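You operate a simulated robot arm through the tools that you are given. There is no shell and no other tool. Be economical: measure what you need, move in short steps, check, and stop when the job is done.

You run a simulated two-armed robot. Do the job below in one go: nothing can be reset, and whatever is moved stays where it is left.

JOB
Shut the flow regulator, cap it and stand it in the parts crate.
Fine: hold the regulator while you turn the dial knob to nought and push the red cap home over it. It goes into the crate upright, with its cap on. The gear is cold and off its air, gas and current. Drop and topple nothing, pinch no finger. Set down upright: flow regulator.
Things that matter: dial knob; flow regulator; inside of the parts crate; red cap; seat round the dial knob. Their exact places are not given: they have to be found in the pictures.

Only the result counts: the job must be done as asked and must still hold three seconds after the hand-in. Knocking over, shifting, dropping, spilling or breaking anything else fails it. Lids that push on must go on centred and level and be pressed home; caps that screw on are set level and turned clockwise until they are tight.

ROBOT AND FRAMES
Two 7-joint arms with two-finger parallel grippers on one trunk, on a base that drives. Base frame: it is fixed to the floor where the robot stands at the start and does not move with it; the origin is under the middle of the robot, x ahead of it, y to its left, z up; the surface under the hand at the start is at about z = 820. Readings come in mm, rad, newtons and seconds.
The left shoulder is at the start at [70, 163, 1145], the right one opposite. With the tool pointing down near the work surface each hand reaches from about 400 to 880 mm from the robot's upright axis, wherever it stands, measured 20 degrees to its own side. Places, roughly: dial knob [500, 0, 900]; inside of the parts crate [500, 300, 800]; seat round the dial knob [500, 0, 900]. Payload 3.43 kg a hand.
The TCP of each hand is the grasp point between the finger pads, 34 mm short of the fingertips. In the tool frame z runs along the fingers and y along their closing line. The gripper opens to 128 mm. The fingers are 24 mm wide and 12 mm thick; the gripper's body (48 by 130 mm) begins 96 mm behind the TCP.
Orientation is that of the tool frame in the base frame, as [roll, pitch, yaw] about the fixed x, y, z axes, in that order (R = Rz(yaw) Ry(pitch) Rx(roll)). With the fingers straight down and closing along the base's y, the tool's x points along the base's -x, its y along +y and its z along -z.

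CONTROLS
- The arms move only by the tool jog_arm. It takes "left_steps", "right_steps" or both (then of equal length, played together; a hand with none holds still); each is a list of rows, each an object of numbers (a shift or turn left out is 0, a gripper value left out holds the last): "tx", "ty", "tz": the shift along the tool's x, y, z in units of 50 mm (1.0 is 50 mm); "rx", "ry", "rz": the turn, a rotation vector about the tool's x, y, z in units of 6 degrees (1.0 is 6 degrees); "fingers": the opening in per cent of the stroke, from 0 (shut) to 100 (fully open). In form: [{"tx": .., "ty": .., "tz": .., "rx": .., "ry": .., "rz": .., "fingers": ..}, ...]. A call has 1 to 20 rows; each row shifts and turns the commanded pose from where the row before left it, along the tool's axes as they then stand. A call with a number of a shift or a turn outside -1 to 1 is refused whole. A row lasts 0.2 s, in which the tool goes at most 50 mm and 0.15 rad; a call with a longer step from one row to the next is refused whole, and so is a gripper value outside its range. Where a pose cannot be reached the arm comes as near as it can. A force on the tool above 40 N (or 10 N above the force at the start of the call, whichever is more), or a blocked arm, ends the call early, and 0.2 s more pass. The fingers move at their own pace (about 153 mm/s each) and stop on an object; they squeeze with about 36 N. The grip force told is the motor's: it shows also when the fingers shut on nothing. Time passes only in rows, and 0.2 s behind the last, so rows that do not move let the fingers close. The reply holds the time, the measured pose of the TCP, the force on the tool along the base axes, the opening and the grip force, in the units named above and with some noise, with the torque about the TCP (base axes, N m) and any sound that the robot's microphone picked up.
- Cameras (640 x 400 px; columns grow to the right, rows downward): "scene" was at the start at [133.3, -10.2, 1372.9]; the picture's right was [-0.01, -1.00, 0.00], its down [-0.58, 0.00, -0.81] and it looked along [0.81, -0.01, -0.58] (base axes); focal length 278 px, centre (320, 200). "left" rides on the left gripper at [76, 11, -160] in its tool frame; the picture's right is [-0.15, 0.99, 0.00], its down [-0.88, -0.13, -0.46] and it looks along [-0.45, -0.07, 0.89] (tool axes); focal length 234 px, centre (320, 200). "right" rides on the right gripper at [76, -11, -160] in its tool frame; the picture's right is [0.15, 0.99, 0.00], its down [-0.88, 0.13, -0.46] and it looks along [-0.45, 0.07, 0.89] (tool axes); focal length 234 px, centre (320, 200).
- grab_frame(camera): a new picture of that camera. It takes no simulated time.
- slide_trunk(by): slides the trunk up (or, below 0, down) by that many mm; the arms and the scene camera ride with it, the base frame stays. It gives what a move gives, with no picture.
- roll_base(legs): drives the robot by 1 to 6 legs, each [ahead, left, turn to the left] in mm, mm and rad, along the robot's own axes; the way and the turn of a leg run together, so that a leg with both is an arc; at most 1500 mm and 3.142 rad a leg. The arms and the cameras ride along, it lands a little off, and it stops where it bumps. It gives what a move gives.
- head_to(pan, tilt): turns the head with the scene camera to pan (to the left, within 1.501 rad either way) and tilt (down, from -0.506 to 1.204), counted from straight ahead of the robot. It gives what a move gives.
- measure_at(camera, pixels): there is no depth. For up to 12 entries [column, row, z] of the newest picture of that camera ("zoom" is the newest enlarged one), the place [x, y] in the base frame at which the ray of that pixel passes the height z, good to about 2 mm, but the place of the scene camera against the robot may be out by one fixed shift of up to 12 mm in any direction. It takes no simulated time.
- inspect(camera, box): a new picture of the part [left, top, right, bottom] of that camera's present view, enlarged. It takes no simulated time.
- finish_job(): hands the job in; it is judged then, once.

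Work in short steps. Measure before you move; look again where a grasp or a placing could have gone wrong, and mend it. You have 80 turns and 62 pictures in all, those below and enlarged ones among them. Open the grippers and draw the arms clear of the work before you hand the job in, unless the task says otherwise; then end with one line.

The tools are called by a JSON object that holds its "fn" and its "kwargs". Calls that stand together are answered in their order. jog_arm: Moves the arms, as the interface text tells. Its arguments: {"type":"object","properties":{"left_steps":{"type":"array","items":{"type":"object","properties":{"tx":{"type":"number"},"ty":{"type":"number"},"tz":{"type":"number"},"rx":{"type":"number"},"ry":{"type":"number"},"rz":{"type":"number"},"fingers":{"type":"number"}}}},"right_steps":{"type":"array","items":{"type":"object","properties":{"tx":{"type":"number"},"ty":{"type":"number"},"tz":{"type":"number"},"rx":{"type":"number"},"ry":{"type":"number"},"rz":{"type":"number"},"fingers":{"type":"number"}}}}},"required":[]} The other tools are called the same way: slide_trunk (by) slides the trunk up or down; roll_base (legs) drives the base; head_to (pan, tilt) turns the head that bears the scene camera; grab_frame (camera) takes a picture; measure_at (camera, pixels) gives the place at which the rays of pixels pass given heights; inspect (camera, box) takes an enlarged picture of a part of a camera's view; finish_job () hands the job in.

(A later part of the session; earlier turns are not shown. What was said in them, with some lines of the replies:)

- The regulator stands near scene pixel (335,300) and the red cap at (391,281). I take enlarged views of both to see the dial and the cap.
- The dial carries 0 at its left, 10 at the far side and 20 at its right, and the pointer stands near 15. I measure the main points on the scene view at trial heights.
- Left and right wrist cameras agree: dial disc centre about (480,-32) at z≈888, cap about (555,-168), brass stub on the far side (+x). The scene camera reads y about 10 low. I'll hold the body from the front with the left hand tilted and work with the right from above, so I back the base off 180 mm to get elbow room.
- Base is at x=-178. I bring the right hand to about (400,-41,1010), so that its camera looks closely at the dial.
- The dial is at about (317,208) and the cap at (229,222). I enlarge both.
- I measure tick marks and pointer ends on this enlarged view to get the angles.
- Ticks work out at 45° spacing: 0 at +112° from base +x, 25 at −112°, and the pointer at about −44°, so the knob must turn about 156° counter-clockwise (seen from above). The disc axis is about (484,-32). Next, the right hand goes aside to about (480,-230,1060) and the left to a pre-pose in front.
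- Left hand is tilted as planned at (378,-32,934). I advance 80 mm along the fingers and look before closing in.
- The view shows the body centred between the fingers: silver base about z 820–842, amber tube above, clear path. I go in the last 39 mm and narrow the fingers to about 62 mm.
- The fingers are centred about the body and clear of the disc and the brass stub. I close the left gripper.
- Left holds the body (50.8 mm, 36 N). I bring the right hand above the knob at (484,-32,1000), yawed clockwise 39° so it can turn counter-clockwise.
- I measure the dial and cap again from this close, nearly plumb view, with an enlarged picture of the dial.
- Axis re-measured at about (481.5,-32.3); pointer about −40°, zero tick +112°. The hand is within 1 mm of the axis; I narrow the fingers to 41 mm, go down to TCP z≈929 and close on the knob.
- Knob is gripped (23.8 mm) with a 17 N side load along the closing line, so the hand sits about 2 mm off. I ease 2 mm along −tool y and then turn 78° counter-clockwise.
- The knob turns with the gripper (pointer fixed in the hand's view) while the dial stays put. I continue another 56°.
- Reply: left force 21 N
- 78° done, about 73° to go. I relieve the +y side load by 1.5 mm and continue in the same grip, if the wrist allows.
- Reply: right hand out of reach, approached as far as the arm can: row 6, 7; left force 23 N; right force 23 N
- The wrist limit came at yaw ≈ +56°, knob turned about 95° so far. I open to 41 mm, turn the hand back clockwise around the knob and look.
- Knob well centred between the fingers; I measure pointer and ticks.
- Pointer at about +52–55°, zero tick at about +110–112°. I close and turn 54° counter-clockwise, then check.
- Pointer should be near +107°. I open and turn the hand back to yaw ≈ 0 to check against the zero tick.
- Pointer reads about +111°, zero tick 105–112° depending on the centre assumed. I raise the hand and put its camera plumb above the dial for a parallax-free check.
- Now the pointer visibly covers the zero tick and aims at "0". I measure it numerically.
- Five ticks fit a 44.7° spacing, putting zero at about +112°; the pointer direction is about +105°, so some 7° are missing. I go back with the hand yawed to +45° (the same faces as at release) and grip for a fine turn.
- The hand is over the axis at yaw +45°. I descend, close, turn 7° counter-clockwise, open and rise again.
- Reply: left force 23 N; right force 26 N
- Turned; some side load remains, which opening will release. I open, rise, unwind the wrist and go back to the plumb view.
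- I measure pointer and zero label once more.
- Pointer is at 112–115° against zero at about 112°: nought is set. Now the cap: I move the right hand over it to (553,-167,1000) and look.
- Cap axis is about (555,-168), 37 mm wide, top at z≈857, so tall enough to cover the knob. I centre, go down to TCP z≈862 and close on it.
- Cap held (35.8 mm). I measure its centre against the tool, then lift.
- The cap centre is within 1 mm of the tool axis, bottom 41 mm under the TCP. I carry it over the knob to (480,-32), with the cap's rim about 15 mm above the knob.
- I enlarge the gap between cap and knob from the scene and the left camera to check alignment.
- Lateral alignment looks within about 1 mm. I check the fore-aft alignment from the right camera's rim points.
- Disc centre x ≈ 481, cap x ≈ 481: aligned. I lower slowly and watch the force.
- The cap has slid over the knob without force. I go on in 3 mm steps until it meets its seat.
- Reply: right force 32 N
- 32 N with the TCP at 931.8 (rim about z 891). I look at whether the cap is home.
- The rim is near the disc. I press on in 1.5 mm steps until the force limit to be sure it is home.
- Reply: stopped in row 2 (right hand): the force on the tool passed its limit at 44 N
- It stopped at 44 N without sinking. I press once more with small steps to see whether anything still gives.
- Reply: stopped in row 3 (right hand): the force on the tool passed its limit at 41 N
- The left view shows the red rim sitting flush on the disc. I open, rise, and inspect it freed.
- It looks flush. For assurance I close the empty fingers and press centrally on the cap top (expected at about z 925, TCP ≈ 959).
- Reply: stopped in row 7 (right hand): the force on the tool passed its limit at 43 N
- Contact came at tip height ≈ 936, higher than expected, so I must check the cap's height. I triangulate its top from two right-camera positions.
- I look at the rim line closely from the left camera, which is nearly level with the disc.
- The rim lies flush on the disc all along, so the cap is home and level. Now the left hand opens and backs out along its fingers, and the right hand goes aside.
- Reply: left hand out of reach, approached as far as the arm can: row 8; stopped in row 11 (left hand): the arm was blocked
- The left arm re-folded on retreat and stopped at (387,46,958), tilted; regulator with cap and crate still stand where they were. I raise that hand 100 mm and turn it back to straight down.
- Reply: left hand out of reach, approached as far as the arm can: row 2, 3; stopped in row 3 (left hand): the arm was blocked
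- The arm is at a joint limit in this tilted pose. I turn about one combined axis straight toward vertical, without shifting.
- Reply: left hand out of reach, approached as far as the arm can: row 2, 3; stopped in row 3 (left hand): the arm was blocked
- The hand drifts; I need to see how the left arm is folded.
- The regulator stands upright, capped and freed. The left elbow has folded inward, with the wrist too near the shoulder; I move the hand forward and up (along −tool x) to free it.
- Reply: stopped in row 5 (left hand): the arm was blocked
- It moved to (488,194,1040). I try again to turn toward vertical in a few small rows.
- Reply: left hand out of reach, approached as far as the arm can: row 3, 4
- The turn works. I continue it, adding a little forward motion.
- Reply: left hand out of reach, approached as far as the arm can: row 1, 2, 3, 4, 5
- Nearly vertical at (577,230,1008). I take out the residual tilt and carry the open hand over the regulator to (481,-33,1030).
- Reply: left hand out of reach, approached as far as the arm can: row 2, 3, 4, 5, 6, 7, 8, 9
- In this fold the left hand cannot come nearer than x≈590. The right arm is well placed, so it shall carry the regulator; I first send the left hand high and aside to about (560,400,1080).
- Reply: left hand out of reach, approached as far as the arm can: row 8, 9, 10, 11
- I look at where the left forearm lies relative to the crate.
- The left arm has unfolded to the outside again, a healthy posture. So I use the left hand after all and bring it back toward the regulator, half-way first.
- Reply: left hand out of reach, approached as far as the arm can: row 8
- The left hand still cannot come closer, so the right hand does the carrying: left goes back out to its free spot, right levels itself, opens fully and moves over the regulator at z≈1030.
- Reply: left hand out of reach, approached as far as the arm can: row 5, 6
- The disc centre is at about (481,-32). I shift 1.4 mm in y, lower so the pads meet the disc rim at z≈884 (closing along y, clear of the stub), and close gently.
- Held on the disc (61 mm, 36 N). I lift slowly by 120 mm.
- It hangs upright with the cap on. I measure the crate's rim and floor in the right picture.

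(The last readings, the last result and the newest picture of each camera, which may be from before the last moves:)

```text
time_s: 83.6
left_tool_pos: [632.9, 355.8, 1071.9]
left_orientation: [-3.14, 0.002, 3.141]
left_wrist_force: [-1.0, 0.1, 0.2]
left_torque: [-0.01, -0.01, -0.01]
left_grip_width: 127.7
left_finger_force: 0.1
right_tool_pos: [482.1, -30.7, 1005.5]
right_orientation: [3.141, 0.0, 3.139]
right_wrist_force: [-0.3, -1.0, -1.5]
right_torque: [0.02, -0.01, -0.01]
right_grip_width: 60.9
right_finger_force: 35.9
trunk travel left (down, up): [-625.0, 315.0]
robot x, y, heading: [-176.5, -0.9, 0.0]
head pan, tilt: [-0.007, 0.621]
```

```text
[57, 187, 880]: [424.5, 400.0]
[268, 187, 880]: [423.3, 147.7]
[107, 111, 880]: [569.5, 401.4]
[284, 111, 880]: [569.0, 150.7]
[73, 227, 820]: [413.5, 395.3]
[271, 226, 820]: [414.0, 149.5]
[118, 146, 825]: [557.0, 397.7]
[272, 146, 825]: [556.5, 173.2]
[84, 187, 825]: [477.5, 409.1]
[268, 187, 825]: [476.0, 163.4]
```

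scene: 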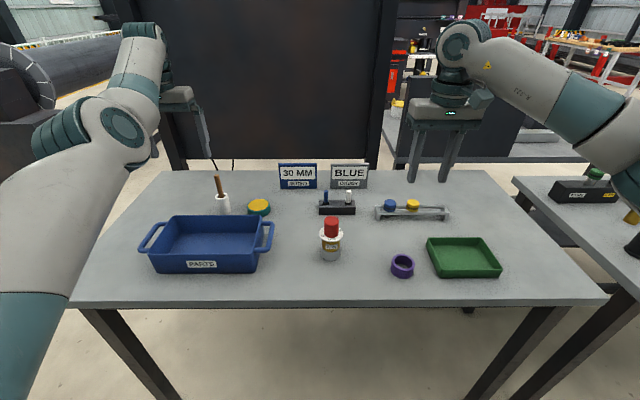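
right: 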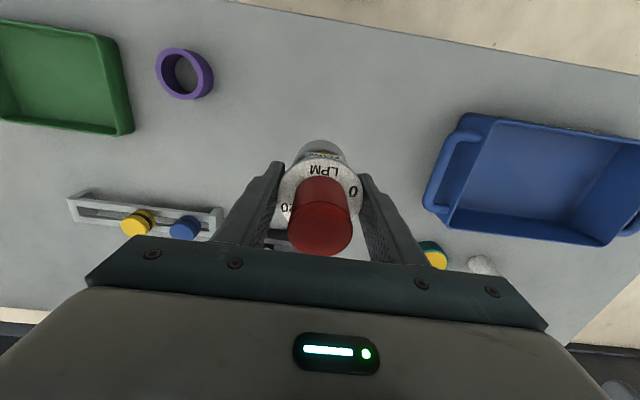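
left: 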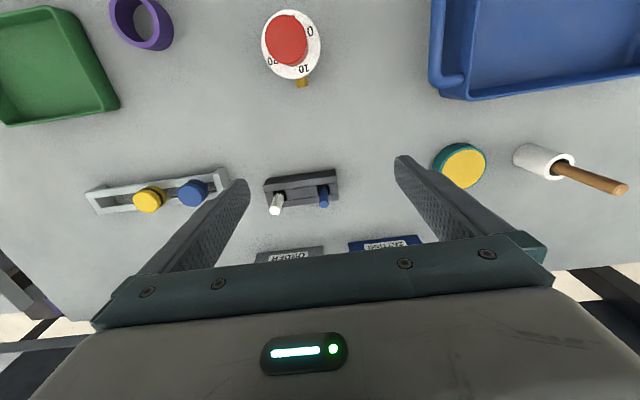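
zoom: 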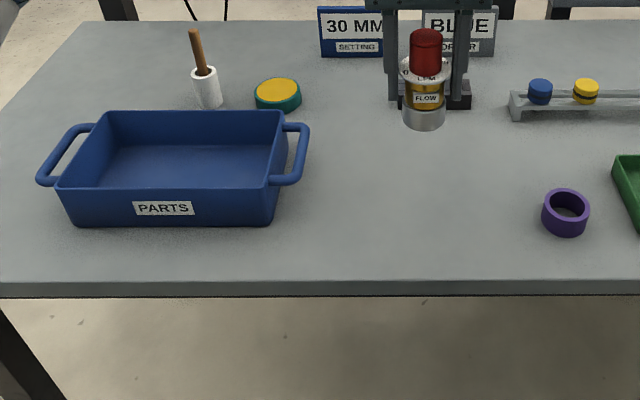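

The crate interior runs about x 425–562, y 165–405. I carry the regulator level and smoothly to (493,235) at z≈1005.

{"fn": "jog_arm", "kwargs": {"right_steps": [{"ty": 0.15}, {"ty": 0.3}, {"ty": 0.45, "tx": -0.02}, {"ty": 0.5, "tx": -0.03}, {"ty": 0.5, "tx": -0.03}, {"ty": 0.5, "tx": -0.03}, {"ty": 0.5, "tx": -0.03}, {"ty": 0.5, "tx": -0.03}, {"ty": 0.5, "tx": -0.03}, {"ty": 0.5, "tx": -0.02}, {"ty": 0.45}, {"ty": 0.3}, {"ty": 0.17}, {}, {}]}}

{"fn": "grab_frame", "kwargs": {"camera": "scene"}}

```text
time_s: 86.8
left_tool_pos: [632.9, 356.1, 1071.9]
left_orientation: [-3.142, 0.001, 3.142]
left_wrist_force: [-0.5, 0.1, 0.0]
left_torque: [0.0, 0.0, -0.01]
left_grip_width: 128.1
left_finger_force: 0.1
right_tool_pos: [492.6, 210.2, 1007.4]
right_orientation: [3.141, -0.001, -3.141]
right_wrist_force: [-0.4, -0.5, -2.4]
right_torque: [0.0, -0.03, -0.01]
right_grip_width: 61.1
right_finger_force: 36.5
right hand out of reach, approached as far as the arm can: row 12, 13
trunk travel left (down, up): [-625.0, 315.0]
robot x, y, heading: [-180.7, -2.0, 0.001]
head pan, tilt: [-0.007, 0.621]
```

```text
6 pictures are left
```

scene: 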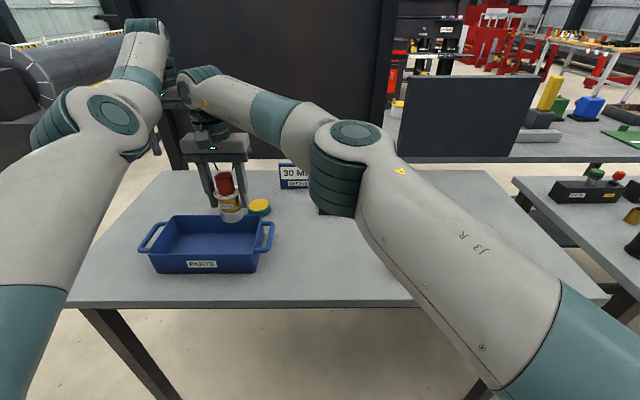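

The right arm's reach ends at y≈210. I roll the base 60 mm to the left so that the arm has room, the regulator still at safe height.

{"fn": "roll_base", "kwargs": {"legs": [[0, 30, 0], [0, 30, 0]]}}

```text
time_s: 88.1
left_tool_pos: [632.3, 410.1, 1073.0]
left_orientation: [3.14, 0.002, 3.14]
left_wrist_force: [-0.8, -0.2, 0.7]
left_torque: [0.07, 0.01, 0.02]
left_grip_width: 128.0
left_finger_force: 0.1
right_tool_pos: [491.6, 265.5, 1006.7]
right_orientation: [3.139, -0.001, 3.138]
right_wrist_force: [-0.8, -0.3, -1.1]
right_torque: [0.1, 0.0, 0.02]
right_grip_width: 61.0
right_finger_force: 36.0
trunk travel left (down, up): [-625.0, 315.0]
robot x, y, heading: [-179.6, 62.6, -0.003]
head pan, tilt: [-0.007, 0.621]
```

Right hand is now at (492,265). I ease 25 mm back from the reach limit and lower to about 40 mm above the floor.

{"fn": "jog_arm", "kwargs": {"right_steps": [{"ty": -0.25}, {"ty": -0.25}, {}, {"tz": 0.3}, {"tz": 0.4}, {"tz": 0.4}, {"tz": 0.3}, {"tz": 0.2}, {}]}}

{"fn": "inspect", "kwargs": {"camera": "scene", "box": [120, 140, 320, 290]}}

```text
time_s: 90.1
left_tool_pos: [633.1, 413.4, 1072.6]
left_orientation: [3.141, 0.001, 3.137]
left_wrist_force: [0.1, 0.5, 0.0]
left_torque: [0.0, 0.02, 0.0]
left_grip_width: 127.7
left_finger_force: 0.1
right_tool_pos: [492.6, 243.9, 926.3]
right_orientation: [-3.141, -0.001, 3.139]
right_wrist_force: [-0.1, -0.1, -1.7]
right_torque: [-0.02, -0.01, -0.01]
right_grip_width: 60.9
right_finger_force: 36.2
trunk travel left (down, up): [-625.0, 315.0]
robot x, y, heading: [-179.0, 58.8, 0.001]
head pan, tilt: [-0.007, 0.621]
```

```text
2.67 times, centred on (220, 215) of scene
```

zoom: 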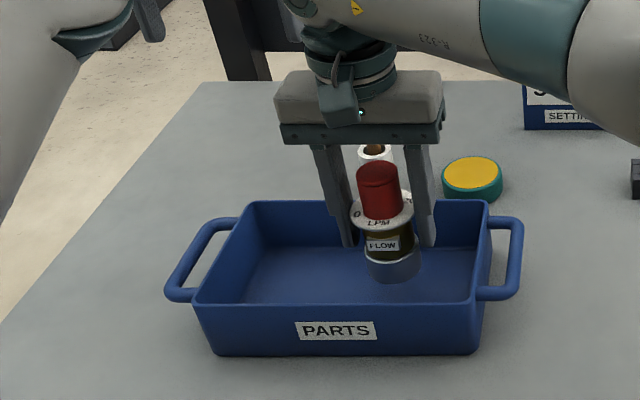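

It is inside the crate, upright, clear of the walls. I lower 30 mm, then in 1.5 mm steps until the floor is felt.

{"fn": "jog_arm", "kwargs": {"right_steps": [{"tz": 0.2}, {"tz": 0.2}, {"tz": 0.15}, {"tz": 0.05}, {"tz": 0.03}, {"tz": 0.03}, {}]}}

```text
time_s: 91.7
left_tool_pos: [633.5, 414.0, 1071.2]
left_orientation: [3.141, 0.001, 3.139]
left_wrist_force: [0.7, 0.5, -0.3]
left_torque: [0.02, -0.02, -0.02]
left_grip_width: 128.0
left_finger_force: 0.0
right_tool_pos: [493.0, 243.6, 893.8]
right_orientation: [3.141, -0.001, 3.139]
right_wrist_force: [-0.3, 0.2, -2.4]
right_torque: [0.01, -0.01, 0.06]
right_grip_width: 60.8
right_finger_force: 35.8
trunk travel left (down, up): [-625.0, 315.0]
robot x, y, heading: [-176.9, 58.5, -0.003]
head pan, tilt: [-0.007, 0.621]
```

No contact yet at TCP 893.8 (base about z 828.6). I go on in 1 mm steps.

{"fn": "jog_arm", "kwargs": {"right_steps": [{"tz": 0.02}, {"tz": 0.02}, {"tz": 0.02}, {}]}}

```text
time_s: 92.7
left_tool_pos: [633.7, 413.9, 1071.1]
left_orientation: [3.141, 0.0, 3.138]
left_wrist_force: [0.1, -0.5, -0.9]
left_torque: [-0.02, 0.0, 0.01]
left_grip_width: 128.0
left_finger_force: 0.0
right_tool_pos: [493.3, 242.8, 889.1]
right_orientation: [3.141, 0.001, 3.137]
right_wrist_force: [-0.3, -0.6, -1.1]
right_torque: [-0.03, 0.03, 0.0]
right_grip_width: 61.2
right_finger_force: 36.1
trunk travel left (down, up): [-625.0, 315.0]
robot x, y, heading: [-178.2, 60.8, -0.004]
head pan, tilt: [-0.007, 0.621]
```

{"fn": "jog_arm", "kwargs": {"right_steps": [{"tz": 0.02}, {"tz": 0.02}, {}]}}

```text
time_s: 93.5
left_tool_pos: [632.3, 413.4, 1071.3]
left_orientation: [-3.141, 0.004, 3.137]
left_wrist_force: [0.0, 0.5, 0.1]
left_torque: [0.02, 0.0, 0.0]
left_grip_width: 127.8
left_finger_force: 0.1
right_tool_pos: [493.8, 242.8, 887.6]
right_orientation: [-3.141, 0.0, 3.138]
right_wrist_force: [0.3, -0.6, 3.4]
right_torque: [-0.12, -0.01, -0.03]
right_grip_width: 61.0
right_finger_force: 35.8
trunk travel left (down, up): [-625.0, 315.0]
robot x, y, heading: [-179.7, 58.3, 0.002]
head pan, tilt: [-0.007, 0.621]
```

The force turned to +3.4 N: floor contact. One more millimetre to seat it flat, then I open slowly to about 90 mm.

{"fn": "jog_arm", "kwargs": {"right_steps": [{"tz": 0.015}, {}, {"fingers": 50}, {"fingers": 56}, {"fingers": 66}, {"fingers": 72}, {}]}}

{"fn": "grab_frame", "kwargs": {"camera": "right"}}

```text
time_s: 95.1
left_tool_pos: [632.6, 413.3, 1072.6]
left_orientation: [-3.142, 0.002, 3.136]
left_wrist_force: [-0.3, -0.5, -0.4]
left_torque: [-0.02, 0.0, 0.03]
left_grip_width: 128.0
left_finger_force: 0.0
right_tool_pos: [492.5, 242.9, 887.0]
right_orientation: [-3.141, 0.0, 3.137]
right_wrist_force: [0.3, 0.0, 0.4]
right_torque: [-0.01, 0.01, -0.02]
right_grip_width: 92.1
right_finger_force: 0.0
trunk travel left (down, up): [-625.0, 315.0]
robot x, y, heading: [-178.2, 61.1, -0.002]
head pan, tilt: [-0.007, 0.621]
```

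```text
4 pictures are left
```

right: 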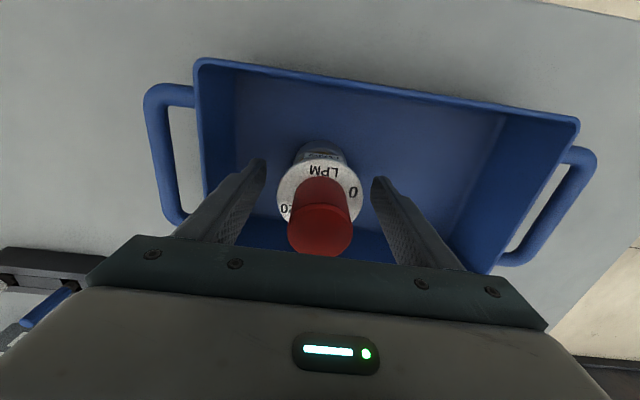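

It stands upright and free between the fingers, both fingers clear of the crate walls. I rise straight up, then move the right hand away to the right.

{"fn": "jog_arm", "kwargs": {"right_steps": [{"tz": -0.3}, {"tz": -0.6}, {"tz": -0.7}, {"tz": -0.7}, {"tz": -0.7}, {"ty": -0.7}, {"ty": -0.8}, {"ty": -0.8}, {"ty": -0.8}, {"ty": -0.8}, {"ty": -0.8}, {}]}}

{"fn": "inspect", "kwargs": {"camera": "scene", "box": [100, 120, 420, 320]}}

```text
time_s: 97.7
left_tool_pos: [633.6, 415.0, 1072.3]
left_orientation: [3.141, 0.003, 3.137]
left_wrist_force: [0.1, 0.5, 1.2]
left_torque: [-0.02, 0.0, 0.02]
left_grip_width: 128.1
left_finger_force: 0.0
right_tool_pos: [493.5, 8.5, 1038.2]
right_orientation: [-3.138, 0.0, 3.138]
right_wrist_force: [0.2, 0.8, -0.3]
right_torque: [0.02, 0.0, 0.0]
right_grip_width: 92.3
right_finger_force: 0.2
trunk travel left (down, up): [-625.0, 315.0]
robot x, y, heading: [-177.4, 58.1, 0.0]
head pan, tilt: [-0.007, 0.621]
```

```text
2.00 times, centred on (260, 220) of scene
```

zoom: 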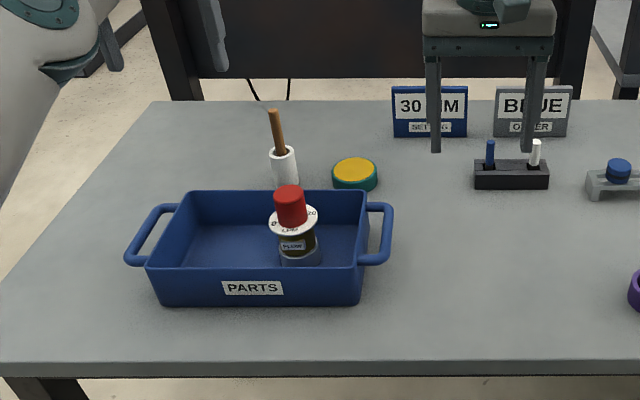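

The regulator stands upright in the crate with its cap on, nothing else has moved, and both hands are open and clear. I hand the job in.

{"fn": "finish_job", "kwargs": {}}

```text
The job is handed in.
```

I set the flow regulator's dial to nought, to within about 3° by measurement. The red cap is pushed home, and the regulator stands upright in the parts crate. Both grippers are open and clear, and the job is handed in.
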